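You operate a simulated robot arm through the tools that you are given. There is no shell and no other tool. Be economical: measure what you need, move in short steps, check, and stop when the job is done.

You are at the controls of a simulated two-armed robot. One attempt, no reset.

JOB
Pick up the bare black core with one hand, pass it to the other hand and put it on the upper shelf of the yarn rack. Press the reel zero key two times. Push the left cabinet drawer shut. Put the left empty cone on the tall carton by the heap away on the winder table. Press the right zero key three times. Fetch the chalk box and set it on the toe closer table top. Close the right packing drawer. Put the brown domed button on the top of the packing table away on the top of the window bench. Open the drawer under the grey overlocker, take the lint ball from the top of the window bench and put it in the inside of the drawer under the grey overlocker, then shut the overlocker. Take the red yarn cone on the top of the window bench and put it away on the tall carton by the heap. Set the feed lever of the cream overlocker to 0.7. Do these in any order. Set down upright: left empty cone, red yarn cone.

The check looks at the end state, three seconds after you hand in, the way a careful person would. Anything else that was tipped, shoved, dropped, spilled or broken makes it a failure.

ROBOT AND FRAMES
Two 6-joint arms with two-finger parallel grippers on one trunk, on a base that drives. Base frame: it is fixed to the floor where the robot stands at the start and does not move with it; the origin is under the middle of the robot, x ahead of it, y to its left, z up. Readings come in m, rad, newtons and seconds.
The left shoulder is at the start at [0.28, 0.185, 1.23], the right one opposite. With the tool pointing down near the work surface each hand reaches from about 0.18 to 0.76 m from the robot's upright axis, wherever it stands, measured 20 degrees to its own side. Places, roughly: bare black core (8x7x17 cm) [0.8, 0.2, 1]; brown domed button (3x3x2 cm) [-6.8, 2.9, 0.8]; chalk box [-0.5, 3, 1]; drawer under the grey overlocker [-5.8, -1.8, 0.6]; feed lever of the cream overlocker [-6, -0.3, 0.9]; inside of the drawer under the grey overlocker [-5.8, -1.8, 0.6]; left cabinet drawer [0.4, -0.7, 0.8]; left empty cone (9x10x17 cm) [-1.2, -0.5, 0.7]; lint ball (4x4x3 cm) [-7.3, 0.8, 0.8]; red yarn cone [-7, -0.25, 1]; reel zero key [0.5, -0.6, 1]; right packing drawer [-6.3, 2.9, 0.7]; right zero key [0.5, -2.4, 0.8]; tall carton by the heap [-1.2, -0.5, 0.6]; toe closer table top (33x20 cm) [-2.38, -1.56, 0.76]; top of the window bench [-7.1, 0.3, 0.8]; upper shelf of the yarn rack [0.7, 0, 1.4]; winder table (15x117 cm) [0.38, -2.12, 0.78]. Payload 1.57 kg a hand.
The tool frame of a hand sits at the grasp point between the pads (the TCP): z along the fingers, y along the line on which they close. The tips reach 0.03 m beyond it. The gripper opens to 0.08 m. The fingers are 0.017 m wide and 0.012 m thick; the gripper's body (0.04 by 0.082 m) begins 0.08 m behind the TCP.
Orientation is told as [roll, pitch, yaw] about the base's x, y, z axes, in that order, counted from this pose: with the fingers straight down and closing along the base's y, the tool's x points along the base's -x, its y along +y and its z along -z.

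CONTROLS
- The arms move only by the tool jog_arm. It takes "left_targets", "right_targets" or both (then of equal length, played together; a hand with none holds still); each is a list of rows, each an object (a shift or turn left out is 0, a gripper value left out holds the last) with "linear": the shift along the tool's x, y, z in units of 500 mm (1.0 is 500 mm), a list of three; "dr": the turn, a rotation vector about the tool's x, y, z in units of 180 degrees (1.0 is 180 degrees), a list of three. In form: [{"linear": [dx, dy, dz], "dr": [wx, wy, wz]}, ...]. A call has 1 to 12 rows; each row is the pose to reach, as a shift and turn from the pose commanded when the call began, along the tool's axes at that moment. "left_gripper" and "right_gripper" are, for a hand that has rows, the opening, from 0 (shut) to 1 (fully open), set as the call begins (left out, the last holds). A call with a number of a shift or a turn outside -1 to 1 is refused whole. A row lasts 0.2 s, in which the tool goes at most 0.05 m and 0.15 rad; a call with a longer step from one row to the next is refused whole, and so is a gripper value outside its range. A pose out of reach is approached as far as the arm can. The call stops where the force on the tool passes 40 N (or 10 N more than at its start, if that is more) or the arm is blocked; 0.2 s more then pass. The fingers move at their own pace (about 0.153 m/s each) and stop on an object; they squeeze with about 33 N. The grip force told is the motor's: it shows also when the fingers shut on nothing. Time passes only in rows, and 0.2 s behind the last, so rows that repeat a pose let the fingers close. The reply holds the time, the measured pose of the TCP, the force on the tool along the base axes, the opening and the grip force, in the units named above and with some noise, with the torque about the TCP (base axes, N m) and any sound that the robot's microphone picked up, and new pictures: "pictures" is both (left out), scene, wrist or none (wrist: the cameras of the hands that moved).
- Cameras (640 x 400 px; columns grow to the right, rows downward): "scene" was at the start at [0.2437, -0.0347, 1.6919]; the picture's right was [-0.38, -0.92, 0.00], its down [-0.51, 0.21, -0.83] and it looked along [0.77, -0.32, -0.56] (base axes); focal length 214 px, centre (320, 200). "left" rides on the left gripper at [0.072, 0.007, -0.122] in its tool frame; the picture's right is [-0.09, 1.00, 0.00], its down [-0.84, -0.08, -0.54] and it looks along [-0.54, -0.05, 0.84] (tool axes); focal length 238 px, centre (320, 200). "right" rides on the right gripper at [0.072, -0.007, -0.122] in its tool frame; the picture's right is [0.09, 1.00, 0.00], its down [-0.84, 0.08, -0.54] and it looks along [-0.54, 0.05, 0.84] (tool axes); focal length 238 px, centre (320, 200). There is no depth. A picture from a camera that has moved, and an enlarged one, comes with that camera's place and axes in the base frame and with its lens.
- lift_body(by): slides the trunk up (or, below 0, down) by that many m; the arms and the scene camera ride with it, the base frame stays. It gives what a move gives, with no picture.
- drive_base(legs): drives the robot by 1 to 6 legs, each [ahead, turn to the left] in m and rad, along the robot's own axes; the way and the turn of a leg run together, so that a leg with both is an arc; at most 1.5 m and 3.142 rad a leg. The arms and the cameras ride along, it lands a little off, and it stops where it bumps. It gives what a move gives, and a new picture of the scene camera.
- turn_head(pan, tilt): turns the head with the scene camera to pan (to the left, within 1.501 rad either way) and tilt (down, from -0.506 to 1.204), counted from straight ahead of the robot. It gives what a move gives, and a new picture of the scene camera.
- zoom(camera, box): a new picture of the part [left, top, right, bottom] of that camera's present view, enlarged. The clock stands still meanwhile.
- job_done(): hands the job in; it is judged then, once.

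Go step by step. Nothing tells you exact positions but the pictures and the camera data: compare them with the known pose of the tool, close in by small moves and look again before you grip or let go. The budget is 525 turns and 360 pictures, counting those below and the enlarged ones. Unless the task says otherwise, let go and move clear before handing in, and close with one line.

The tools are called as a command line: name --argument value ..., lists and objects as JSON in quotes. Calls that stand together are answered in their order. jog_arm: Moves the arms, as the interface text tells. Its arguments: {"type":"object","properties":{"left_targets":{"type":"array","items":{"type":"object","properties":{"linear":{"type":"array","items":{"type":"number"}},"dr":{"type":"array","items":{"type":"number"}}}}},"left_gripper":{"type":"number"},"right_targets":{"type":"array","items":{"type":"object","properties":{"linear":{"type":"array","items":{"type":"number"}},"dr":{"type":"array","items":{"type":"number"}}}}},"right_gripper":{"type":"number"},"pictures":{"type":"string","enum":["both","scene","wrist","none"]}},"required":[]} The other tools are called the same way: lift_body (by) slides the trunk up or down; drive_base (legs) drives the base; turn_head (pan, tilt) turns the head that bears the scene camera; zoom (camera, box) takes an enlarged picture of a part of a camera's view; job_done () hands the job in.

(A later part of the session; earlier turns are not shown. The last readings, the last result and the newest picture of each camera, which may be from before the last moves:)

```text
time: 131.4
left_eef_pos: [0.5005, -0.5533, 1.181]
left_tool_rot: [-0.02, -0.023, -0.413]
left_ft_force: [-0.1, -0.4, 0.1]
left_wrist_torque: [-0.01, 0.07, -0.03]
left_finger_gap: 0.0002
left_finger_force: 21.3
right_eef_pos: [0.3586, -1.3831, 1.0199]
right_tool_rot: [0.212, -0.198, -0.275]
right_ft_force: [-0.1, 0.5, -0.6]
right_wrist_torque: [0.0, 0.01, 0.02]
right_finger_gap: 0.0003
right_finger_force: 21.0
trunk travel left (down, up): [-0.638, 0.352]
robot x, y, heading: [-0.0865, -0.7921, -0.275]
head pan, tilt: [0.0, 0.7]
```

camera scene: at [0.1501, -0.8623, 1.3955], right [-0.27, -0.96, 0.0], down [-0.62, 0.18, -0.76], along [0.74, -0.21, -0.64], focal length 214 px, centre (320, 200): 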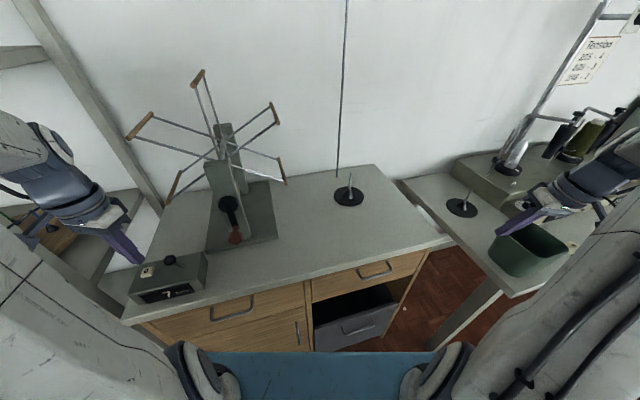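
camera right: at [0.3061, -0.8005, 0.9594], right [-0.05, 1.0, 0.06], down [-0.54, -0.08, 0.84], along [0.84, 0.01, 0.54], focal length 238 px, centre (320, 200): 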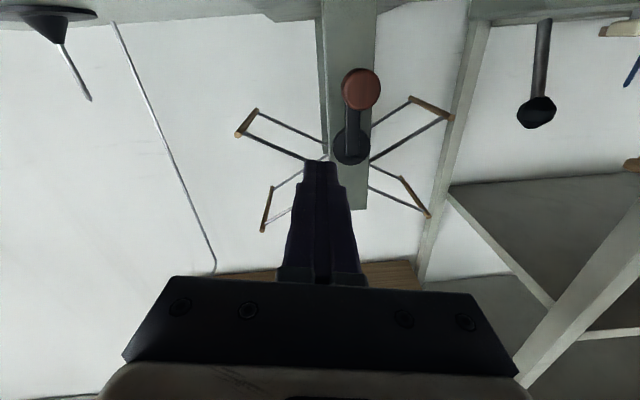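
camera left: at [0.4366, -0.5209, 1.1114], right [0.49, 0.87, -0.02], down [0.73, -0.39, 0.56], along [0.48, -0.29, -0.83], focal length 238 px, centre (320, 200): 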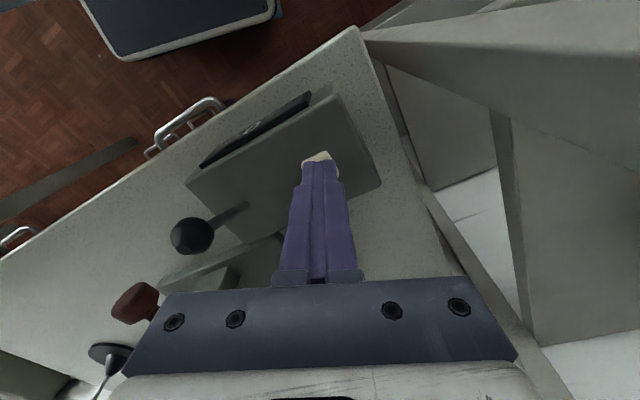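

Two clicks for the reel key. Now back out and drive down to the winder table's right zero key near (0.5, -2.4).

drive_base --legs '[[-0.35, 0], [0, -1.14], [1.4, 0]]'

drive_base --legs '[[0, 1.41]]'

```text
time: 143.1
left_eef_pos: [0.2477, -2.5114, 1.1791]
left_tool_rot: [-0.022, -0.023, -1.56]
left_ft_force: [-0.2, 0.0, -0.5]
left_wrist_torque: [0.02, 0.01, 0.0]
left_finger_gap: 0.0
left_finger_force: 20.7
right_eef_pos: [-0.5653, -2.7237, 1.0176]
right_tool_rot: [0.21, -0.201, -1.419]
right_ft_force: [0.2, -0.7, -0.6]
right_wrist_torque: [-0.01, 0.01, 0.02]
right_finger_gap: 0.0
right_finger_force: 21.6
trunk travel left (down, up): [-0.638, 0.352]
robot x, y, heading: [-0.2148, -2.075, -1.421]
head pan, tilt: [0.0, 0.7]
camera scene: at [-0.1761, -2.3185, 1.3955], right [-0.99, -0.15, 0.0], down [-0.1, 0.64, -0.76], along [0.11, -0.76, -0.64], focal length 214 px, centre (320, 200)
```

scene: 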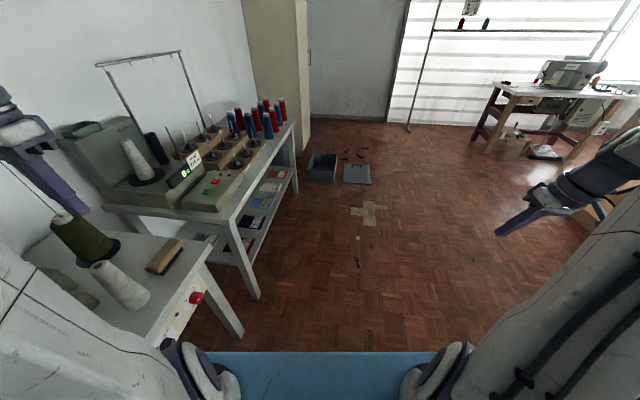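

```text
time: 146.9
left_eef_pos: [0.2898, -1.6873, 1.1786]
left_tool_rot: [-0.02, -0.022, -0.148]
left_ft_force: [-0.7, 0.5, -0.1]
left_wrist_torque: [0.0, -0.03, 0.04]
left_finger_gap: 0.0
left_finger_force: 21.5
right_eef_pos: [0.37, -2.5257, 1.0182]
right_tool_rot: [0.211, -0.199, -0.007]
right_ft_force: [-0.8, -0.1, -0.3]
right_wrist_torque: [0.01, 0.03, 0.06]
right_finger_gap: 0.0002
right_finger_force: 21.5
trunk travel left (down, up): [-0.638, 0.352]
robot x, y, heading: [-0.2158, -2.0763, -0.009]
head pan, tilt: [0.0, 0.7]
camera scene: at [0.0326, -2.0783, 1.3954], right [-0.01, -1.0, 0.0], down [-0.64, 0.01, -0.76], along [0.76, -0.01, -0.64], focal length 214 px, centre (320, 200)
```

scene: 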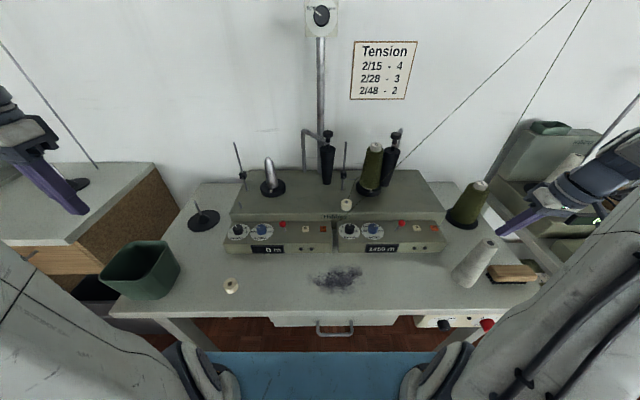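

The winder has two heads: left shows 0 m, right 1450 m. Zoom on the right panel.

zoom --camera "scene" --box '[215, 180, 455, 280]'

zoom --camera "right" --box '[0, 0, 640, 400]'

```text
2.67 times, centred on (335, 230) of scene
camera zoom: at [0.0326, -2.0783, 1.3954], right [-0.01, -1.0, 0.0], down [-0.64, 0.01, -0.76], along [0.76, -0.01, -0.64], focal length 572 px, centre (280, 120)
```

zoom: 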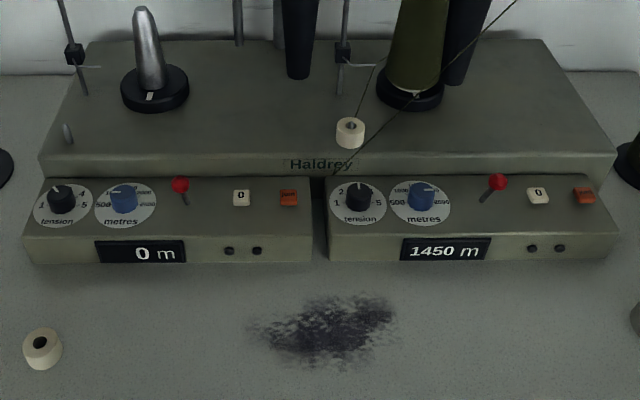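

```text
1.00 times, centred on (320, 200) of right (not enlarged: the box is as wide or as high as the picture)
camera zoom: at [0.2765, -2.5565, 1.1215], right [-0.12, 0.97, 0.19], down [0.71, -0.04, 0.7], along [0.69, 0.22, -0.69], focal length 238 px, centre (320, 200)
```

zoom: 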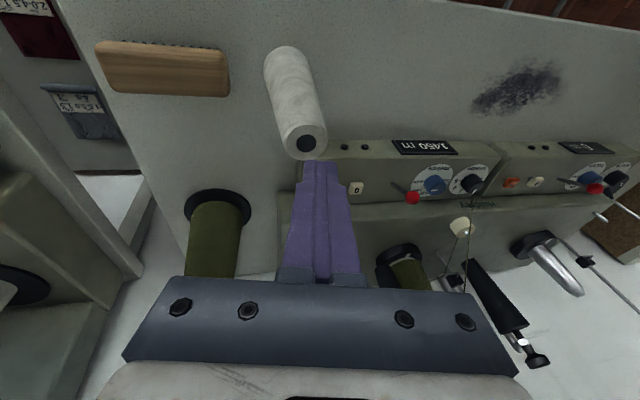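

Triangulated right zero key: (0.522, -2.414, 0.853). Straighten and raise the right hand, then move the base 0.1 m closer.

jog_arm --right_targets '[{"linear": [0, 0, -0.06], "dr": [0.022, 0.021, 0]}, {"linear": [0, 0, -0.12], "dr": [0.045, 0.042, 0]}, {"linear": [0, 0, -0.18], "dr": [0.067, 0.063, 0]}]' --pictures "none"

drive_base --legs '[[0.1, 0]]'

```text
time: 147.7
left_eef_pos: [0.2883, -1.6879, 1.1801]
left_tool_rot: [-0.02, -0.022, -0.146]
left_ft_force: [0.1, -0.1, 0.4]
left_wrist_torque: [0.07, 0.02, 0.02]
left_finger_gap: 0.0001
left_finger_force: 21.5
right_eef_pos: [0.3522, -2.5447, 1.1065]
right_tool_rot: [-0.005, -0.002, 0.012]
right_ft_force: [-0.2, -1.1, 0.0]
right_wrist_torque: [0.02, 0.01, -0.02]
right_finger_gap: 0.0
right_finger_force: 20.7
trunk travel left (down, up): [-0.638, 0.352]
robot x, y, heading: [-0.216, -2.0746, -0.007]
head pan, tilt: [0.0, 0.7]
```

```text
time: 148.9
left_eef_pos: [0.3905, -1.6875, 1.1798]
left_tool_rot: [-0.021, -0.022, -0.145]
left_ft_force: [-0.4, -0.4, 0.7]
left_wrist_torque: [0.01, -0.04, -0.01]
left_finger_gap: 0.0
left_finger_force: 21.1
right_eef_pos: [0.4529, -2.5455, 1.1055]
right_tool_rot: [-0.003, -0.002, 0.011]
right_ft_force: [-0.7, -0.1, 1.0]
right_wrist_torque: [-0.01, -0.04, 0.0]
right_finger_gap: 0.0
right_finger_force: 21.0
trunk travel left (down, up): [-0.638, 0.352]
robot x, y, heading: [-0.1152, -2.0748, -0.006]
head pan, tilt: [0.0, 0.7]
camera scene: at [0.1332, -2.0789, 1.3955], right [-0.01, -1.0, 0.0], down [-0.64, 0.01, -0.77], along [0.77, -0.01, -0.64], focal length 214 px, centre (320, 200)
```

scene: 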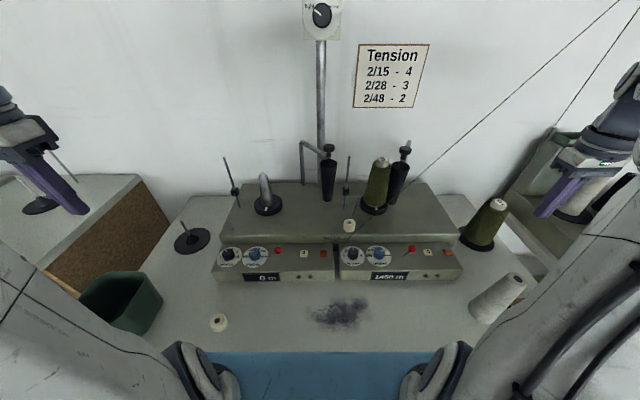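

jog_arm --right_targets '[{"linear": [-0.035, 0.066, 0.02]}, {"linear": [-0.07, 0.132, 0.04]}, {"linear": [-0.105, 0.198, 0.08]}, {"linear": [-0.138, 0.264, 0.14]}, {"linear": [-0.138, 0.264, 0.22]}, {"linear": [-0.138, 0.264, 0.29]}]'

```text
time: 150.3
left_eef_pos: [0.3913, -1.6883, 1.18]
left_tool_rot: [-0.022, -0.022, -0.147]
left_ft_force: [0.4, 0.3, 1.0]
left_wrist_torque: [-0.01, -0.01, 0.02]
left_finger_gap: 0.0
left_finger_force: 20.9
right_eef_pos: [0.5217, -2.4124, 0.9586]
right_tool_rot: [-0.003, -0.003, 0.01]
right_ft_force: [0.1, 0.0, -1.0]
right_wrist_torque: [-0.02, -0.02, 0.0]
right_finger_gap: 0.0
right_finger_force: 21.4
trunk travel left (down, up): [-0.638, 0.352]
robot x, y, heading: [-0.1125, -2.0768, -0.006]
head pan, tilt: [0.0, 0.7]
camera scene: at [0.1335, -2.0788, 1.3955], right [-0.01, -1.0, 0.0], down [-0.64, 0.0, -0.76], along [0.76, -0.01, -0.64], focal length 214 px, centre (320, 200)
camera right: at [0.4486, -2.4193, 1.082], right [-0.1, 0.99, 0.0], down [0.83, 0.09, 0.54], along [0.54, 0.05, -0.84], focal length 238 px, centre (320, 200)
```

scene: 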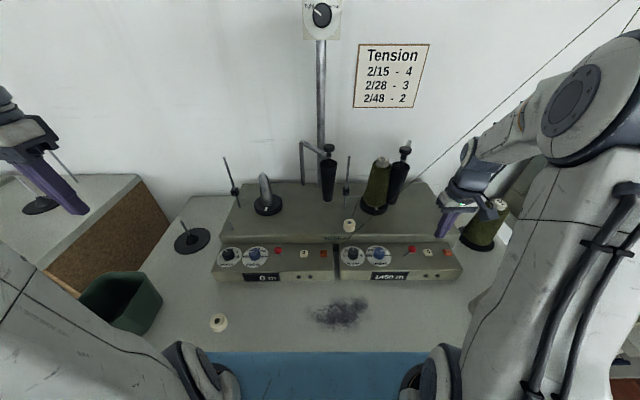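
right: 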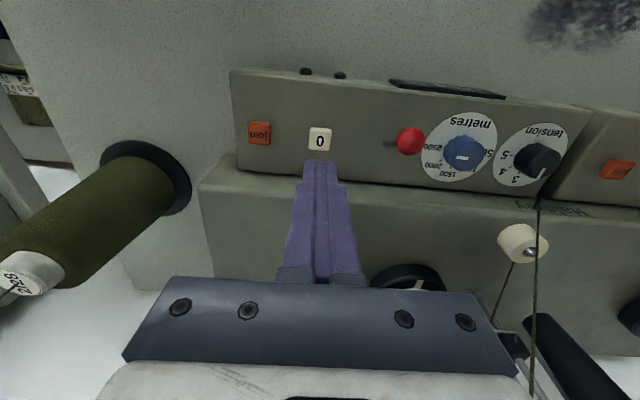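

jog_arm --right_targets '[{"linear": [-0.003, -0.003, 0.06]}, {"linear": [-0.003, -0.003, 0.11]}, {"linear": [-0.003, -0.003, 0.132]}, {"linear": [-0.003, -0.003, 0.14]}]' --pictures "wrist"

```text
time: 151.3
left_eef_pos: [0.3908, -1.6879, 1.1801]
left_tool_rot: [-0.021, -0.023, -0.146]
left_ft_force: [0.8, -0.4, 0.7]
left_wrist_torque: [-0.03, 0.02, 0.0]
left_finger_gap: 0.0001
left_finger_force: 21.0
right_eef_pos: [0.5228, -2.4135, 0.8898]
right_tool_rot: [-0.003, -0.003, 0.011]
right_ft_force: [1.1, 0.3, 0.4]
right_wrist_torque: [0.0, -0.01, 0.01]
right_finger_gap: 0.0
right_finger_force: 21.9
trunk travel left (down, up): [-0.638, 0.352]
robot x, y, heading: [-0.1152, -2.0744, -0.006]
head pan, tilt: [0.0, 0.7]
camera right: at [0.4506, -2.4214, 1.0126], right [-0.1, 0.99, 0.0], down [0.83, 0.09, 0.54], along [0.54, 0.05, -0.84], focal length 238 px, centre (320, 200)
```

right: 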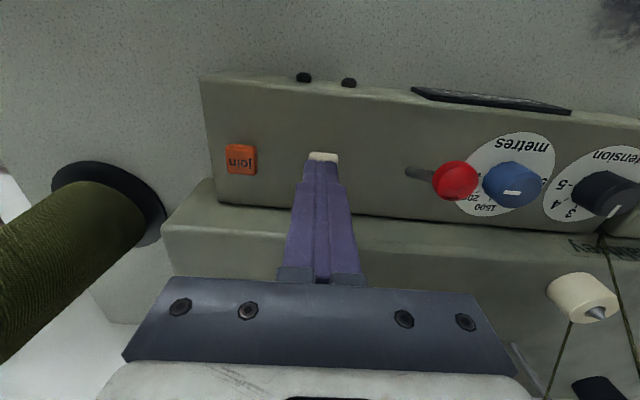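

jog_arm --right_targets '[{"linear": [0.005, 0, 0.004]}, {"linear": [0.005, 0, 0.008]}, {"linear": [0.005, 0, 0.012]}, {"linear": [0.005, 0, 0.016]}]' --pictures "none"

```text
time: 152.3
left_eef_pos: [0.3908, -1.6893, 1.1799]
left_tool_rot: [-0.021, -0.022, -0.148]
left_ft_force: [0.4, -0.8, -0.5]
left_wrist_torque: [-0.01, -0.01, 0.0]
left_finger_gap: 0.0
left_finger_force: 21.1
right_eef_pos: [0.5207, -2.4153, 0.883]
right_tool_rot: [-0.002, -0.001, 0.012]
right_ft_force: [0.4, 0.1, 0.1]
right_wrist_torque: [0.0, 0.02, -0.02]
right_finger_gap: 0.0
right_finger_force: 20.9
trunk travel left (down, up): [-0.638, 0.352]
robot x, y, heading: [-0.1132, -2.0748, -0.007]
head pan, tilt: [0.0, 0.7]
```

jog_arm --right_targets '[{"linear": [0, 0, 0.004]}, {"linear": [0, 0, 0.008]}, {"linear": [0, 0, 0.012]}, {"linear": [0, 0, 0.016]}]' --pictures "none"

```text
time: 153.3
left_eef_pos: [0.3909, -1.6881, 1.1806]
left_tool_rot: [-0.021, -0.022, -0.148]
left_ft_force: [-0.6, 0.0, 1.0]
left_wrist_torque: [0.02, 0.01, -0.02]
left_finger_gap: 0.0
left_finger_force: 21.1
right_eef_pos: [0.5196, -2.4137, 0.8757]
right_tool_rot: [-0.002, -0.002, 0.013]
right_ft_force: [-1.4, -1.6, 9.2]
right_wrist_torque: [-0.05, 0.06, -0.01]
right_finger_gap: 0.0
right_finger_force: 21.6
trunk travel left (down, up): [-0.638, 0.352]
robot x, y, heading: [-0.1148, -2.0777, -0.009]
head pan, tilt: [0.0, 0.7]
heard: click
```

First click. Repeat twice more.

jog_arm --right_targets '[{"linear": [0, 0, -0.014]}, {"linear": [0, 0, -0.03]}, {"linear": [0, 0, -0.03]}]' --pictures "none"

jog_arm --right_targets '[{"linear": [0, 0, 0.014]}, {"linear": [0, 0, 0.024]}, {"linear": [0, 0, 0.028]}, {"linear": [0, 0, 0.03]}]' --pictures "none"

jog_arm --right_targets '[{"linear": [0, 0, -0.014]}, {"linear": [0, 0, -0.03]}, {"linear": [0, 0, -0.03]}]' --pictures "none"

jog_arm --right_targets '[{"linear": [0, 0, 0.014]}, {"linear": [0, 0, 0.024]}, {"linear": [0, 0, 0.028]}, {"linear": [0, 0, 0.03]}]' --pictures "none"

jog_arm --right_targets '[{"linear": [0, 0, -0.06]}, {"linear": [0, 0, -0.14]}, {"linear": [0, 0, -0.23]}, {"linear": [0, 0, -0.32]}, {"linear": [0, 0, -0.4]}]' --pictures "none"

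```text
time: 154.1
left_eef_pos: [0.3909, -1.6881, 1.1793]
left_tool_rot: [-0.021, -0.024, -0.146]
left_ft_force: [-1.0, -0.9, 0.3]
left_wrist_torque: [0.02, -0.04, 0.0]
left_finger_gap: 0.0002
left_finger_force: 21.3
right_eef_pos: [0.5208, -2.415, 0.8891]
right_tool_rot: [-0.002, -0.001, 0.014]
right_ft_force: [0.5, -0.2, 0.4]
right_wrist_torque: [-0.01, 0.01, -0.01]
right_finger_gap: 0.0001
right_finger_force: 20.8
trunk travel left (down, up): [-0.638, 0.352]
robot x, y, heading: [-0.1131, -2.0749, -0.007]
head pan, tilt: [0.0, 0.7]
```

```text
time: 155.1
left_eef_pos: [0.3895, -1.6878, 1.1798]
left_tool_rot: [-0.021, -0.022, -0.148]
left_ft_force: [-0.5, -0.2, 0.3]
left_wrist_torque: [-0.02, 0.0, -0.03]
left_finger_gap: 0.0002
left_finger_force: 21.2
right_eef_pos: [0.519, -2.4141, 0.8755]
right_tool_rot: [-0.003, -0.004, 0.012]
right_ft_force: [-1.7, -1.2, 7.8]
right_wrist_torque: [0.0, 0.04, 0.01]
right_finger_gap: 0.0
right_finger_force: 21.1
trunk travel left (down, up): [-0.638, 0.352]
robot x, y, heading: [-0.1128, -2.0745, -0.003]
head pan, tilt: [0.0, 0.7]
heard: click
```

```text
time: 155.9
left_eef_pos: [0.3909, -1.6876, 1.1791]
left_tool_rot: [-0.021, -0.023, -0.146]
left_ft_force: [0.3, -0.5, 0.9]
left_wrist_torque: [0.04, 0.0, -0.03]
left_finger_gap: 0.0
left_finger_force: 20.7
right_eef_pos: [0.5201, -2.4154, 0.8899]
right_tool_rot: [-0.002, -0.002, 0.015]
right_ft_force: [-0.5, 0.4, 0.3]
right_wrist_torque: [-0.02, -0.01, 0.02]
right_finger_gap: 0.0003
right_finger_force: 20.9
trunk travel left (down, up): [-0.638, 0.352]
robot x, y, heading: [-0.113, -2.0762, -0.006]
head pan, tilt: [0.0, 0.7]
```

```text
time: 156.9
left_eef_pos: [0.3897, -1.6886, 1.1796]
left_tool_rot: [-0.02, -0.023, -0.146]
left_ft_force: [0.4, 0.9, -0.2]
left_wrist_torque: [0.02, -0.02, -0.03]
left_finger_gap: 0.0001
left_finger_force: 21.5
right_eef_pos: [0.5206, -2.4144, 0.8739]
right_tool_rot: [-0.005, -0.005, 0.013]
right_ft_force: [-0.5, 0.4, 7.5]
right_wrist_torque: [-0.02, 0.0, 0.01]
right_finger_gap: 0.0
right_finger_force: 21.5
trunk travel left (down, up): [-0.638, 0.352]
robot x, y, heading: [-0.1141, -2.0814, -0.007]
head pan, tilt: [0.0, 0.7]
heard: click
```

```text
time: 158.1
left_eef_pos: [0.3905, -1.6889, 1.1799]
left_tool_rot: [-0.021, -0.024, -0.148]
left_ft_force: [-0.2, -0.8, 0.1]
left_wrist_torque: [-0.05, 0.03, -0.02]
left_finger_gap: 0.0001
left_finger_force: 21.2
right_eef_pos: [0.5181, -2.4143, 1.075]
right_tool_rot: [-0.001, -0.003, 0.014]
right_ft_force: [0.7, 0.3, -0.8]
right_wrist_torque: [-0.03, 0.01, 0.0]
right_finger_gap: 0.0
right_finger_force: 21.7
trunk travel left (down, up): [-0.638, 0.352]
robot x, y, heading: [-0.1122, -2.081, -0.007]
head pan, tilt: [0.0, 0.7]
```

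Three clicks. Next the empty cone on the tall carton: back off and drive up beside it, facing it from the east side.

jog_arm --right_targets '[{"linear": [0.08, 0, -0.04]}, {"linear": [0.16, 0, -0.08]}, {"linear": [0.24, 0, -0.12]}, {"linear": [0.32, 0, -0.16]}]' --pictures "none"

drive_base --legs '[[-0.25, 0], [0, 1.65], [1.15, 0], [0, 1.0]]'

```text
time: 159.1
left_eef_pos: [0.3909, -1.6884, 1.1796]
left_tool_rot: [-0.021, -0.023, -0.147]
left_ft_force: [0.4, 0.4, -0.5]
left_wrist_torque: [0.01, 0.01, -0.05]
left_finger_gap: 0.0
left_finger_force: 20.7
right_eef_pos: [0.3589, -2.4151, 1.1552]
right_tool_rot: [-0.001, 0.0, 0.016]
right_ft_force: [-0.2, 0.3, -0.8]
right_wrist_torque: [0.02, -0.01, 0.0]
right_finger_gap: 0.0
right_finger_force: 21.7
trunk travel left (down, up): [-0.638, 0.352]
robot x, y, heading: [-0.1117, -2.0737, -0.006]
head pan, tilt: [0.0, 0.7]
```

```text
time: 173.0
left_eef_pos: [-1.0747, -1.0305, 1.1799]
left_tool_rot: [-0.021, -0.024, 2.505]
left_ft_force: [-0.7, -0.1, 0.3]
left_wrist_torque: [0.03, 0.0, -0.01]
left_finger_gap: 0.0
left_finger_force: 21.3
right_eef_pos: [-0.7055, -0.4043, 1.1545]
right_tool_rot: [-0.002, -0.003, 2.665]
right_ft_force: [-0.4, -0.1, -1.0]
right_wrist_torque: [0.02, -0.01, -0.03]
right_finger_gap: 0.0
right_finger_force: 20.9
trunk travel left (down, up): [-0.638, 0.352]
robot x, y, heading: [-0.4517, -0.9283, 2.649]
head pan, tilt: [0.0, 0.7]
camera scene: at [-0.6624, -0.8099, 1.3954], right [0.48, 0.88, 0.0], down [0.57, -0.31, -0.76], along [-0.67, 0.36, -0.64], focal length 214 px, centre (320, 200)
```

scene: 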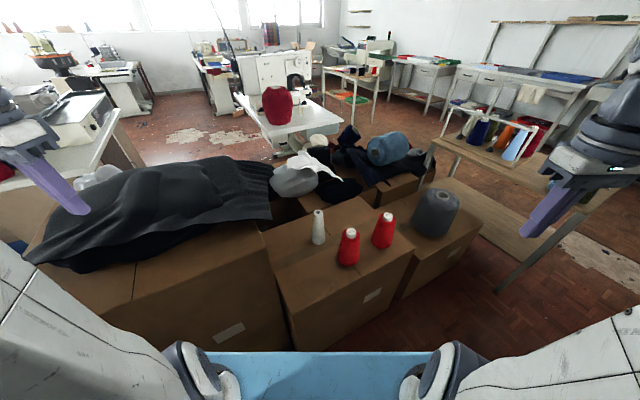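

I see the tall carton with two red cones and a pale cone on its left. Zoom.

zoom --camera "scene" --box '[230, 140, 470, 290]'

```text
2.67 times, centred on (350, 215) of scene
camera zoom: at [-0.6624, -0.8099, 1.3954], right [0.48, 0.88, 0.0], down [0.57, -0.31, -0.76], along [-0.67, 0.36, -0.64], focal length 572 px, centre (240, 160)
```

zoom: 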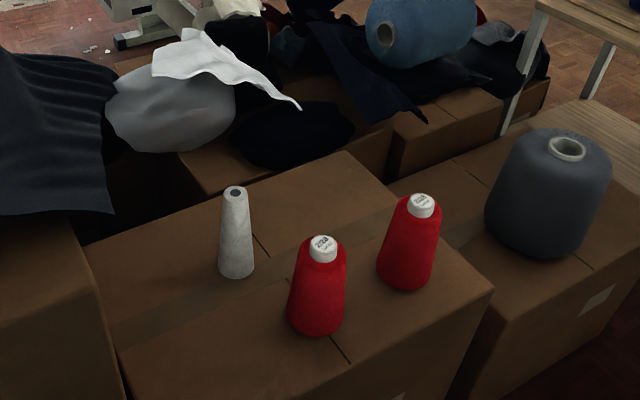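

The pale bare cone's base is at ≈(-1.223, -0.517, 0.61). Reposition so it is ~0.6 m ahead of the right hand.

drive_base --legs '[[0, 0.26], [0.28, 0], [0, -0.21]]'

```text
time: 175.6
left_eef_pos: [-1.227, -1.142, 1.1805]
left_tool_rot: [-0.021, -0.021, 2.764]
left_ft_force: [0.3, 0.1, -1.0]
left_wrist_torque: [-0.01, 0.02, 0.01]
left_finger_gap: 0.0001
left_finger_force: 21.2
right_eef_pos: [-1.032, -0.4409, 1.1551]
right_tool_rot: [-0.001, -0.002, 2.925]
right_ft_force: [0.0, 0.8, 0.4]
right_wrist_torque: [0.03, -0.02, 0.0]
right_finger_gap: 0.0
right_finger_force: 21.2
trunk travel left (down, up): [-0.638, 0.352]
robot x, y, heading: [-0.6464, -0.8772, 2.908]
head pan, tilt: [0.0, 0.7]
stopped in leg 2: the robot was blocked; the commanded pose is now the measured one
camera scene: at [-0.8855, -0.8221, 1.3955], right [0.23, 0.97, 0.0], down [0.63, -0.15, -0.77], along [-0.74, 0.18, -0.64], focal length 214 px, centre (320, 200)
```

scene: 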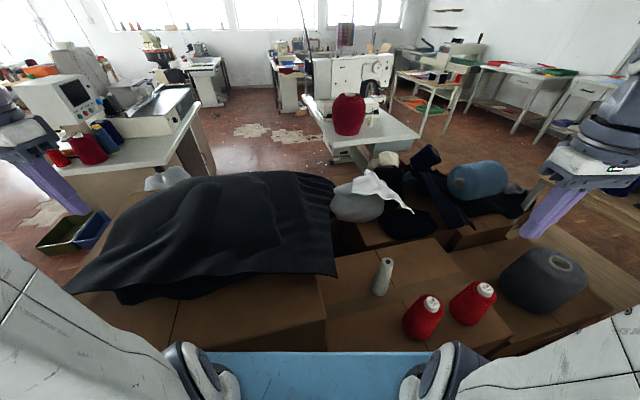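

The base just touched a carton and stopped; the cone is still within reach (0.64 ahead, 0.23 right). Move the open right hand above it.

jog_arm --right_targets '[{"linear": [-0.066, 0.042, 0.05]}, {"linear": [-0.131, 0.083, 0.1]}, {"linear": [-0.197, 0.125, 0.15]}, {"linear": [-0.262, 0.166, 0.2]}, {"linear": [-0.328, 0.208, 0.25]}, {"linear": [-0.328, 0.208, 0.32]}]' --right_gripper 1 --pictures "wrist"

```text
time: 177.0
left_eef_pos: [-1.2272, -1.1408, 1.1789]
left_tool_rot: [-0.021, -0.022, 2.765]
left_ft_force: [-0.1, -0.2, -0.6]
left_wrist_torque: [0.01, 0.0, 0.04]
left_finger_gap: 0.0
left_finger_force: 21.3
right_eef_pos: [-1.2158, -0.5072, 0.9936]
right_tool_rot: [-0.001, -0.002, 2.925]
right_ft_force: [0.1, -1.1, 0.0]
right_wrist_torque: [0.03, 0.06, -0.01]
right_finger_gap: 0.08
right_finger_force: 0.0
trunk travel left (down, up): [-0.638, 0.352]
robot x, y, heading: [-0.6507, -0.8788, 2.909]
head pan, tilt: [0.0, 0.7]
camera right: at [-1.144, -0.5164, 1.1174], right [-0.12, -0.99, 0.0], down [-0.83, 0.1, 0.54], along [-0.54, 0.07, -0.84], focal length 238 px, centre (320, 200)
```

right: 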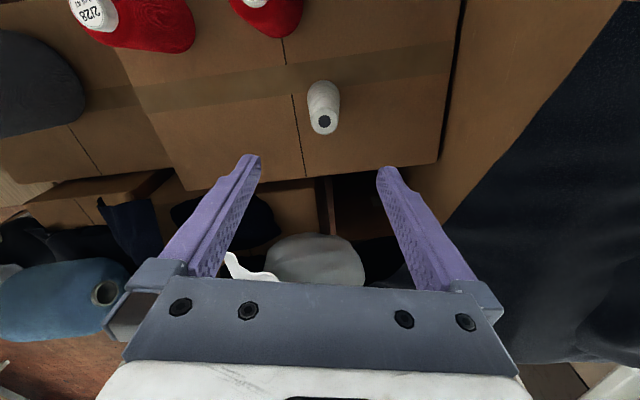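

Cone axis at (-1.233, -0.509). Shift 1.7 cm forward and descend around its upper half.

jog_arm --right_targets '[{"linear": [-0.034, 0, 0.08]}, {"linear": [-0.034, 0, 0.17]}, {"linear": [-0.034, 0, 0.26]}, {"linear": [-0.034, 0, 0.35]}, {"linear": [-0.034, 0, 0.4]}]' --pictures "wrist"

```text
time: 178.2
left_eef_pos: [-1.2284, -1.1406, 1.1795]
left_tool_rot: [-0.021, -0.022, 2.764]
left_ft_force: [-0.6, 0.5, -0.1]
left_wrist_torque: [0.05, 0.02, -0.03]
left_finger_gap: 0.0
left_finger_force: 21.9
right_eef_pos: [-1.2315, -0.5016, 0.7926]
right_tool_rot: [-0.002, -0.001, 2.925]
right_ft_force: [0.3, -0.1, 0.6]
right_wrist_torque: [-0.02, 0.02, 0.03]
right_finger_gap: 0.0801
right_finger_force: 0.0
trunk travel left (down, up): [-0.638, 0.352]
robot x, y, heading: [-0.6456, -0.8774, 2.907]
head pan, tilt: [0.0, 0.7]
camera right: at [-1.1604, -0.5109, 0.9166], right [-0.12, -0.99, 0.0], down [-0.83, 0.1, 0.54], along [-0.54, 0.07, -0.84], focal length 238 px, centre (320, 200)
```

right: 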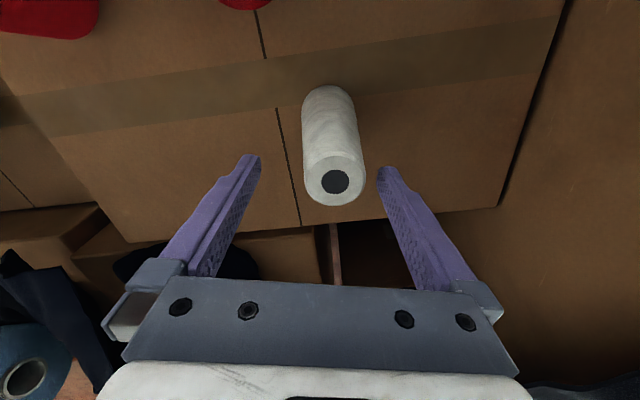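

jog_arm --right_targets '[{"linear": [0, 0.017, 0.02]}, {"linear": [0, 0.017, 0.08]}, {"linear": [0, 0.017, 0.12]}]' --pictures "wrist"

```text
time: 179.0
left_eef_pos: [-1.2283, -1.1409, 1.1798]
left_tool_rot: [-0.022, -0.023, 2.766]
left_ft_force: [0.2, 0.5, -0.1]
left_wrist_torque: [-0.01, -0.02, 0.0]
left_finger_gap: 0.0005
left_finger_force: 21.5
right_eef_pos: [-1.2336, -0.5105, 0.7335]
right_tool_rot: [-0.002, -0.003, 2.926]
right_ft_force: [-0.3, 0.2, 0.4]
right_wrist_torque: [-0.01, -0.02, 0.0]
right_finger_gap: 0.0801
right_finger_force: 0.0
trunk travel left (down, up): [-0.638, 0.352]
robot x, y, heading: [-0.6481, -0.879, 2.907]
head pan, tilt: [0.0, 0.7]
camera right: at [-1.1621, -0.519, 0.8571], right [-0.12, -0.99, 0.0], down [-0.83, 0.1, 0.54], along [-0.54, 0.07, -0.84], focal length 238 px, centre (320, 200)
```

right: 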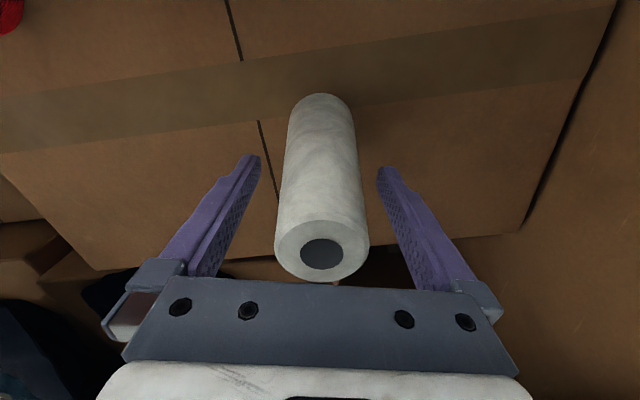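

jog_arm --right_targets '[{"linear": [0, 0, 0]}, {"linear": [0, 0, 0]}, {"linear": [0, 0, 0]}]' --right_gripper 0 --pictures "none"

jog_arm --right_targets '[{"linear": [0, 0, -0.05]}, {"linear": [0, 0, -0.12]}, {"linear": [0, 0, -0.21]}, {"linear": [0, 0, -0.3]}, {"linear": [0, 0, -0.39]}, {"linear": [0, 0, -0.48]}, {"linear": [0, 0, -0.57]}, {"linear": [0, 0, -0.66]}]'

```text
time: 179.8
left_eef_pos: [-1.228, -1.1422, 1.1811]
left_tool_rot: [-0.02, -0.021, 2.765]
left_ft_force: [-0.2, 0.6, 0.0]
left_wrist_torque: [-0.01, 0.01, 0.0]
left_finger_gap: 0.0
left_finger_force: 21.4
right_eef_pos: [-1.2342, -0.5097, 0.7345]
right_tool_rot: [-0.002, -0.001, 2.926]
right_ft_force: [0.8, -0.4, -0.3]
right_wrist_torque: [-0.01, -0.02, 0.01]
right_finger_gap: 0.0478
right_finger_force: 33.3
trunk travel left (down, up): [-0.638, 0.352]
robot x, y, heading: [-0.6472, -0.8788, 2.907]
head pan, tilt: [0.0, 0.7]
```

```text
time: 181.6
left_eef_pos: [-1.2274, -1.1425, 1.1803]
left_tool_rot: [-0.021, -0.021, 2.764]
left_ft_force: [0.2, 1.1, 0.6]
left_wrist_torque: [0.0, 0.0, 0.02]
left_finger_gap: 0.0
left_finger_force: 21.7
right_eef_pos: [-1.2335, -0.5106, 1.0665]
right_tool_rot: [-0.003, -0.001, 2.926]
right_ft_force: [0.4, 0.1, 0.1]
right_wrist_torque: [0.0, 0.01, 0.01]
right_finger_gap: 0.0476
right_finger_force: 33.2
trunk travel left (down, up): [-0.638, 0.352]
robot x, y, heading: [-0.6502, -0.8778, 2.902]
head pan, tilt: [0.0, 0.7]
camera scene: at [-0.8858, -0.822, 1.3954], right [0.23, 0.97, 0.0], down [0.63, -0.15, -0.76], along [-0.74, 0.18, -0.64], focal length 214 px, centre (320, 200)
camera right: at [-1.1614, -0.5199, 1.1896], right [-0.12, -0.99, 0.0], down [-0.83, 0.1, 0.54], along [-0.54, 0.07, -0.84], focal length 238 px, centre (320, 200)
```

scene: 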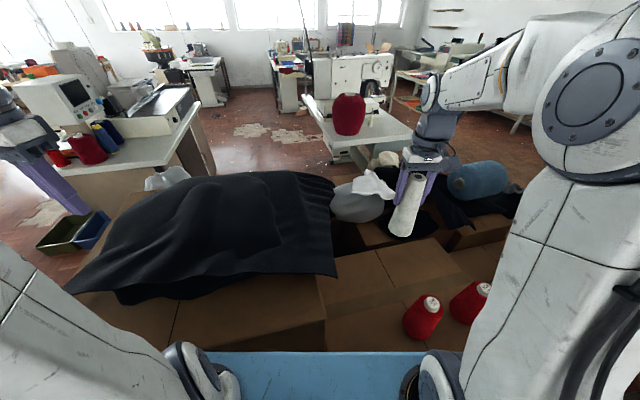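
right: 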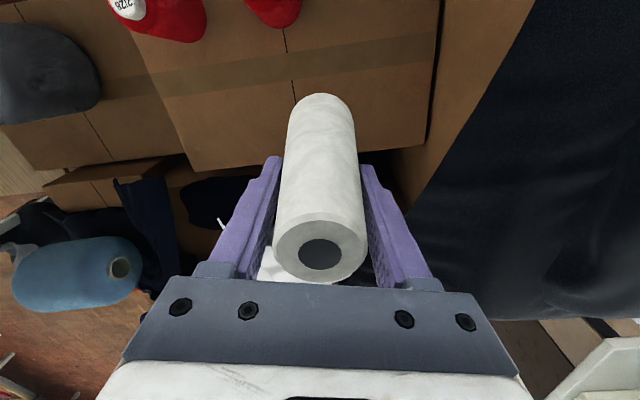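

Cone held. Raise and tuck it in a bit, back away from the cartons, and drive to the winder table.

jog_arm --right_targets '[{"linear": [0.06, 0, -0.06]}, {"linear": [0.12, 0, -0.12]}, {"linear": [0.18, 0, -0.18]}, {"linear": [0.24, 0, -0.24]}, {"linear": [0.3, 0, -0.26]}]' --pictures "none"

drive_base --legs '[[-0.35, 0], [0, 1.926], [0.8, 0], [0, 1.45]]'

```text
time: 182.8
left_eef_pos: [-1.2275, -1.1415, 1.1797]
left_tool_rot: [-0.02, -0.02, 2.765]
left_ft_force: [-0.2, -0.1, -0.3]
left_wrist_torque: [0.0, 0.0, -0.03]
left_finger_gap: 0.0
left_finger_force: 21.1
right_eef_pos: [-1.0867, -0.5427, 1.1954]
right_tool_rot: [-0.001, 0.0, 2.925]
right_ft_force: [0.0, -0.5, 0.0]
right_wrist_torque: [-0.03, -0.01, 0.01]
right_finger_gap: 0.0477
right_finger_force: 33.1
trunk travel left (down, up): [-0.638, 0.352]
robot x, y, heading: [-0.6492, -0.8794, 2.909]
head pan, tilt: [0.0, 0.7]
```

```text
time: 197.1
left_eef_pos: [0.2968, -1.3678, 1.1801]
left_tool_rot: [-0.022, -0.022, -0.154]
left_ft_force: [-0.2, 1.1, 0.2]
left_wrist_torque: [-0.02, -0.04, 0.0]
left_finger_gap: 0.0001
left_finger_force: 21.3
right_eef_pos: [0.2913, -1.9839, 1.195]
right_tool_rot: [-0.001, -0.002, 0.006]
right_ft_force: [-0.4, 0.5, 0.9]
right_wrist_torque: [-0.04, 0.0, -0.02]
right_finger_gap: 0.0476
right_finger_force: 32.8
trunk travel left (down, up): [-0.638, 0.352]
robot x, y, heading: [-0.2066, -1.7551, -0.011]
head pan, tilt: [0.0, 0.7]
camera scene: at [0.0381, -1.7567, 1.3954], right [-0.01, -1.0, 0.0], down [-0.64, 0.01, -0.76], along [0.76, -0.01, -0.64], focal length 214 px, centre (320, 200)
```

scene: 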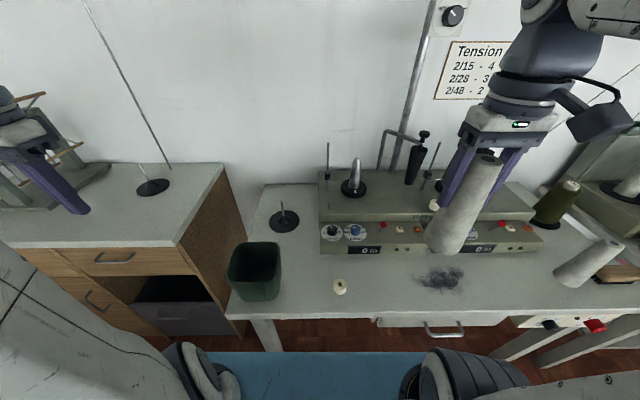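

Target spot is (0.375, -1.945), between the bobbin and the dark patch. Move over it and lower.

jog_arm --right_targets '[{"linear": [-0.07, 0.035, 0.04]}, {"linear": [-0.14, 0.07, 0.08]}, {"linear": [-0.168, 0.078, 0.16]}, {"linear": [-0.168, 0.078, 0.25]}, {"linear": [-0.168, 0.078, 0.34]}, {"linear": [-0.168, 0.078, 0.43]}, {"linear": [-0.168, 0.078, 0.52]}]'

```text
time: 198.7
left_eef_pos: [0.2972, -1.367, 1.179]
left_tool_rot: [-0.02, -0.023, -0.152]
left_ft_force: [-0.8, 0.0, -0.2]
left_wrist_torque: [-0.01, -0.03, -0.01]
left_finger_gap: 0.0
left_finger_force: 21.6
right_eef_pos: [0.377, -1.9438, 0.9359]
right_tool_rot: [-0.002, -0.001, 0.008]
right_ft_force: [0.2, 0.5, -1.0]
right_wrist_torque: [0.01, -0.04, 0.0]
right_finger_gap: 0.0476
right_finger_force: 33.0
trunk travel left (down, up): [-0.638, 0.352]
robot x, y, heading: [-0.2082, -1.7504, -0.005]
head pan, tilt: [0.0, 0.7]
camera scene: at [0.0378, -1.7566, 1.3955], right [-0.01, -1.0, 0.0], down [-0.64, 0.01, -0.77], along [0.77, -0.01, -0.64], focal length 214 px, centre (320, 200)
camera right: at [0.3046, -1.9511, 1.0579], right [-0.1, 0.99, 0.0], down [0.84, 0.09, 0.54], along [0.54, 0.05, -0.84], focal length 238 px, centre (320, 200)
```

scene: 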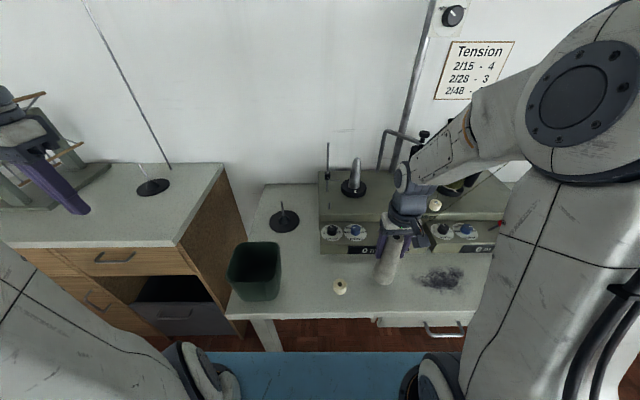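
right: 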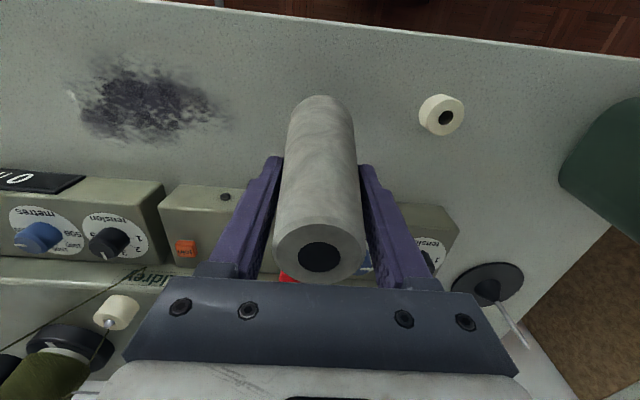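

jog_arm --right_targets '[{"linear": [0, 0, 0.02]}, {"linear": [0, 0, 0.04]}, {"linear": [0, 0, 0.05]}, {"linear": [0, 0, 0.056]}, {"linear": [0, 0, 0.06]}]' --pictures "none"

```text
time: 199.9
left_eef_pos: [0.2968, -1.3668, 1.1803]
left_tool_rot: [-0.022, -0.022, -0.153]
left_ft_force: [0.1, 0.5, 0.0]
left_wrist_torque: [-0.01, 0.0, 0.0]
left_finger_gap: 0.0002
left_finger_force: 20.8
right_eef_pos: [0.3771, -1.9444, 0.9049]
right_tool_rot: [-0.002, -0.002, 0.008]
right_ft_force: [-0.3, -0.4, 0.4]
right_wrist_torque: [0.0, 0.03, 0.0]
right_finger_gap: 0.0477
right_finger_force: 33.3
trunk travel left (down, up): [-0.638, 0.352]
robot x, y, heading: [-0.2069, -1.7548, -0.013]
head pan, tilt: [0.0, 0.7]
```

jog_arm --right_targets '[{"linear": [0, 0, 0.005]}, {"linear": [0, 0, 0.01]}, {"linear": [0, 0, 0.015]}, {"linear": [0, 0, 0.02]}]' --pictures "none"

```text
time: 200.9
left_eef_pos: [0.2975, -1.3672, 1.1797]
left_tool_rot: [-0.02, -0.023, -0.155]
left_ft_force: [-1.0, 0.5, 0.1]
left_wrist_torque: [-0.01, 0.0, -0.01]
left_finger_gap: 0.0002
left_finger_force: 21.5
right_eef_pos: [0.3762, -1.9452, 0.8938]
right_tool_rot: [-0.001, 0.002, 0.007]
right_ft_force: [-0.8, 0.1, 2.2]
right_wrist_torque: [-0.07, 0.05, 0.0]
right_finger_gap: 0.0475
right_finger_force: 32.8
trunk travel left (down, up): [-0.638, 0.352]
robot x, y, heading: [-0.2101, -1.7557, -0.01]
head pan, tilt: [0.0, 0.7]
```

jog_arm --right_targets '[{"linear": [0, 0, 0.004]}, {"linear": [0, 0, 0.007]}]' --pictures "none"

```text
time: 201.5
left_eef_pos: [0.2948, -1.3677, 1.1801]
left_tool_rot: [-0.021, -0.024, -0.154]
left_ft_force: [0.5, -1.5, 0.6]
left_wrist_torque: [0.02, -0.05, 0.01]
left_finger_gap: 0.0002
left_finger_force: 21.5
right_eef_pos: [0.376, -1.9436, 0.8937]
right_tool_rot: [-0.001, -0.004, 0.007]
right_ft_force: [-7.6, 1.7, 26.7]
right_wrist_torque: [0.0, 0.39, -0.03]
right_finger_gap: 0.0475
right_finger_force: 33.2
trunk travel left (down, up): [-0.638, 0.352]
robot x, y, heading: [-0.2069, -1.7533, -0.011]
head pan, tilt: [0.0, 0.7]
stopped in row 2 (right hand): the force on the tool passed its limit at 42 N (the readings are from after the stop); the commanded pose is now the measured one
```

Firmly on the table. Release and rise straight up.

jog_arm --right_targets '[{"linear": [0, 0, -0.006]}, {"linear": [0, 0, -0.006]}, {"linear": [0, 0, -0.006]}, {"linear": [0, 0, -0.08]}, {"linear": [0, 0, -0.16]}, {"linear": [0, 0, -0.25]}, {"linear": [0, 0, -0.34]}, {"linear": [0, 0, -0.43]}]' --right_gripper 1

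```text
time: 203.3
left_eef_pos: [0.2973, -1.3672, 1.1795]
left_tool_rot: [-0.021, -0.021, -0.153]
left_ft_force: [0.5, 0.2, 0.4]
left_wrist_torque: [0.02, 0.02, -0.02]
left_finger_gap: 0.0001
left_finger_force: 21.2
right_eef_pos: [0.3771, -1.9444, 1.107]
right_tool_rot: [-0.001, -0.003, 0.005]
right_ft_force: [-0.4, -0.6, 0.2]
right_wrist_torque: [0.0, 0.0, 0.02]
right_finger_gap: 0.0801
right_finger_force: 0.1
trunk travel left (down, up): [-0.638, 0.352]
robot x, y, heading: [-0.2077, -1.7506, -0.01]
head pan, tilt: [0.0, 0.7]
camera scene: at [0.0382, -1.7566, 1.3954], right [-0.01, -1.0, 0.0], down [-0.64, 0.01, -0.76], along [0.76, -0.01, -0.64], focal length 214 px, centre (320, 200)
camera right: at [0.3045, -1.9511, 1.2304], right [-0.1, 0.99, 0.0], down [0.83, 0.08, 0.54], along [0.54, 0.05, -0.84], focal length 238 px, centre (320, 200)
```

scene: 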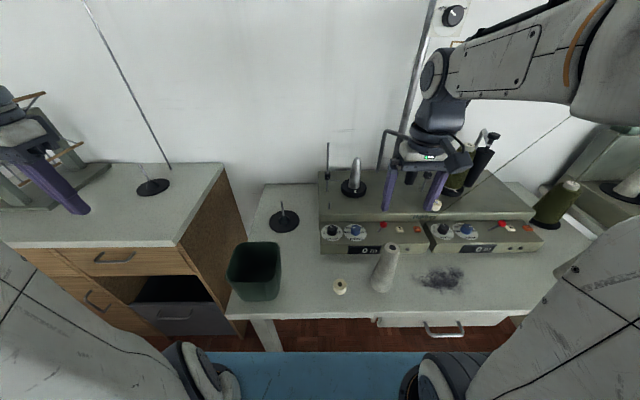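
right: 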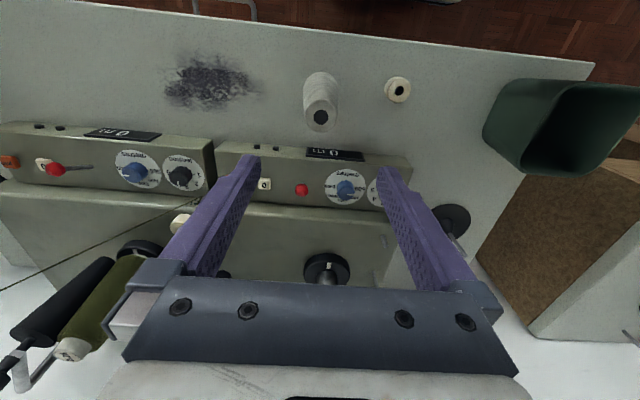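

The cone stands upright on the winder table. Next the chalk box near (-0.5, 3): drive north through the aisle.

drive_base --legs '[[-0.12, 0], [0, 1.47], [1.5, 0], [1.2, 0.05]]'

```text
time: 220.9
left_eef_pos: [-0.4335, 1.4531, 1.1792]
left_tool_rot: [-0.021, -0.023, 1.377]
left_ft_force: [0.3, 0.1, -0.4]
left_wrist_torque: [0.03, -0.02, 0.0]
left_finger_gap: 0.0001
left_finger_force: 21.4
right_eef_pos: [0.1443, 1.5095, 1.1065]
right_tool_rot: [-0.002, -0.004, 1.539]
right_ft_force: [0.2, -0.1, 0.3]
right_wrist_torque: [0.03, 0.0, 0.03]
right_finger_gap: 0.0799
right_finger_force: 0.1
trunk travel left (down, up): [-0.638, 0.352]
robot x, y, heading: [-0.0692, 0.9307, 1.519]
head pan, tilt: [0.0, 0.7]
camera scene: at [-0.0559, 1.1754, 1.3955], right [1.0, -0.05, 0.0], down [-0.03, -0.64, -0.76], along [0.04, 0.76, -0.64], focal length 214 px, centre (320, 200)
```

scene: 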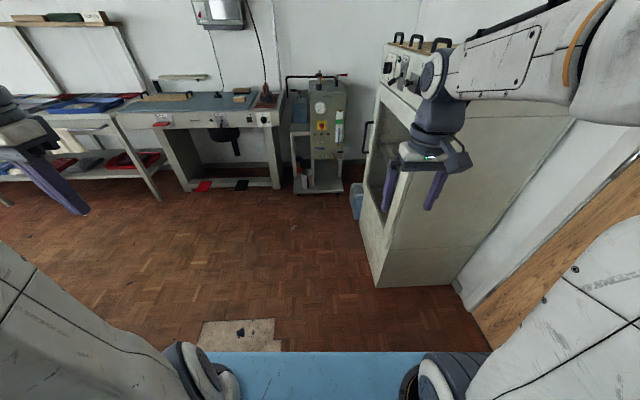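

zoom --camera "scene" --box '[130, 60, 330, 185]'

```text
3.20 times, centred on (230, 122) of scene
camera zoom: at [-0.0559, 1.1754, 1.3955], right [1.0, -0.05, 0.0], down [-0.03, -0.64, -0.76], along [0.04, 0.76, -0.64], focal length 686 px, centre (608, 448)
```

zoom: 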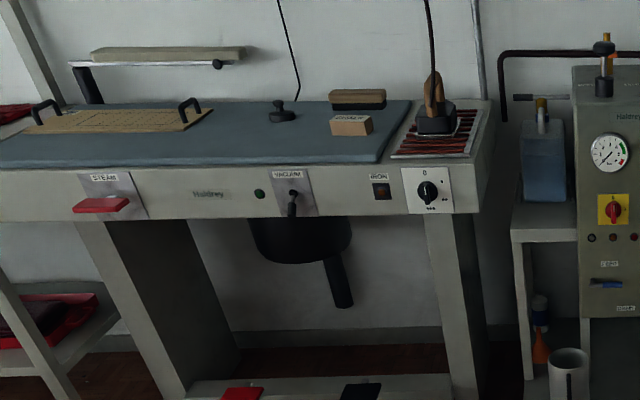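

The chalk box is the labelled block on the pressing table at roughly (-0.55, 2.9). I'll tuck the left hand, and drive to about (-0.72, 2.2) facing the table.

jog_arm --left_targets '[{"linear": [0.06, 0, -0.06]}, {"linear": [0.12, 0, -0.12]}, {"linear": [0.18, 0, -0.18]}, {"linear": [0.24, 0, -0.24]}]' --pictures "none"

drive_base --legs '[[0, 0.51], [1.35, 0], [0, -0.46]]'

```text
time: 221.9
left_eef_pos: [-0.4597, 1.3321, 1.2976]
left_tool_rot: [-0.021, -0.021, 1.376]
left_ft_force: [0.6, -0.2, 0.1]
left_wrist_torque: [-0.03, -0.03, 0.01]
left_finger_gap: 0.0
left_finger_force: 21.4
right_eef_pos: [0.1436, 1.5095, 1.1079]
right_tool_rot: [-0.002, -0.003, 1.538]
right_ft_force: [0.9, -0.2, -0.3]
right_wrist_torque: [0.02, 0.0, -0.01]
right_finger_gap: 0.0799
right_finger_force: 0.1
trunk travel left (down, up): [-0.638, 0.352]
robot x, y, heading: [-0.068, 0.9334, 1.521]
head pan, tilt: [0.0, 0.7]
```

```text
time: 231.5
left_eef_pos: [-1.0725, 2.5391, 1.2978]
left_tool_rot: [-0.02, -0.021, 1.417]
left_ft_force: [-0.8, 1.0, 0.3]
left_wrist_torque: [-0.02, -0.01, 0.0]
left_finger_gap: 0.0
left_finger_force: 20.7
right_eef_pos: [-0.4754, 2.7406, 1.1072]
right_tool_rot: [-0.003, -0.002, 1.577]
right_ft_force: [0.3, -0.4, 0.1]
right_wrist_torque: [-0.04, -0.01, 0.01]
right_finger_gap: 0.0801
right_finger_force: 0.0
trunk travel left (down, up): [-0.638, 0.352]
robot x, y, heading: [-0.6689, 2.1605, 1.554]
head pan, tilt: [0.0, 0.7]
camera scene: at [-0.6618, 2.3996, 1.3954], right [1.0, -0.01, 0.0], down [-0.01, -0.64, -0.76], along [0.01, 0.76, -0.64], focal length 214 px, centre (320, 200)
```

scene: 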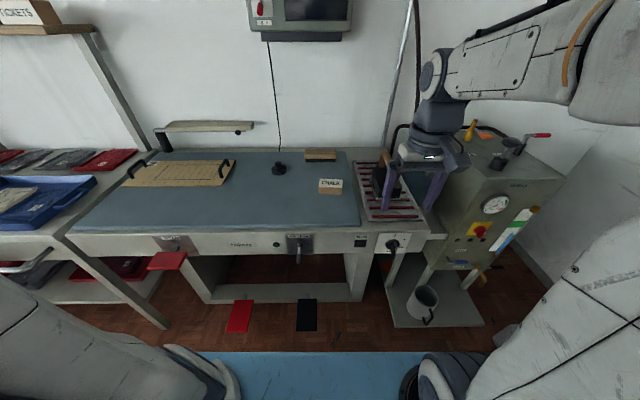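

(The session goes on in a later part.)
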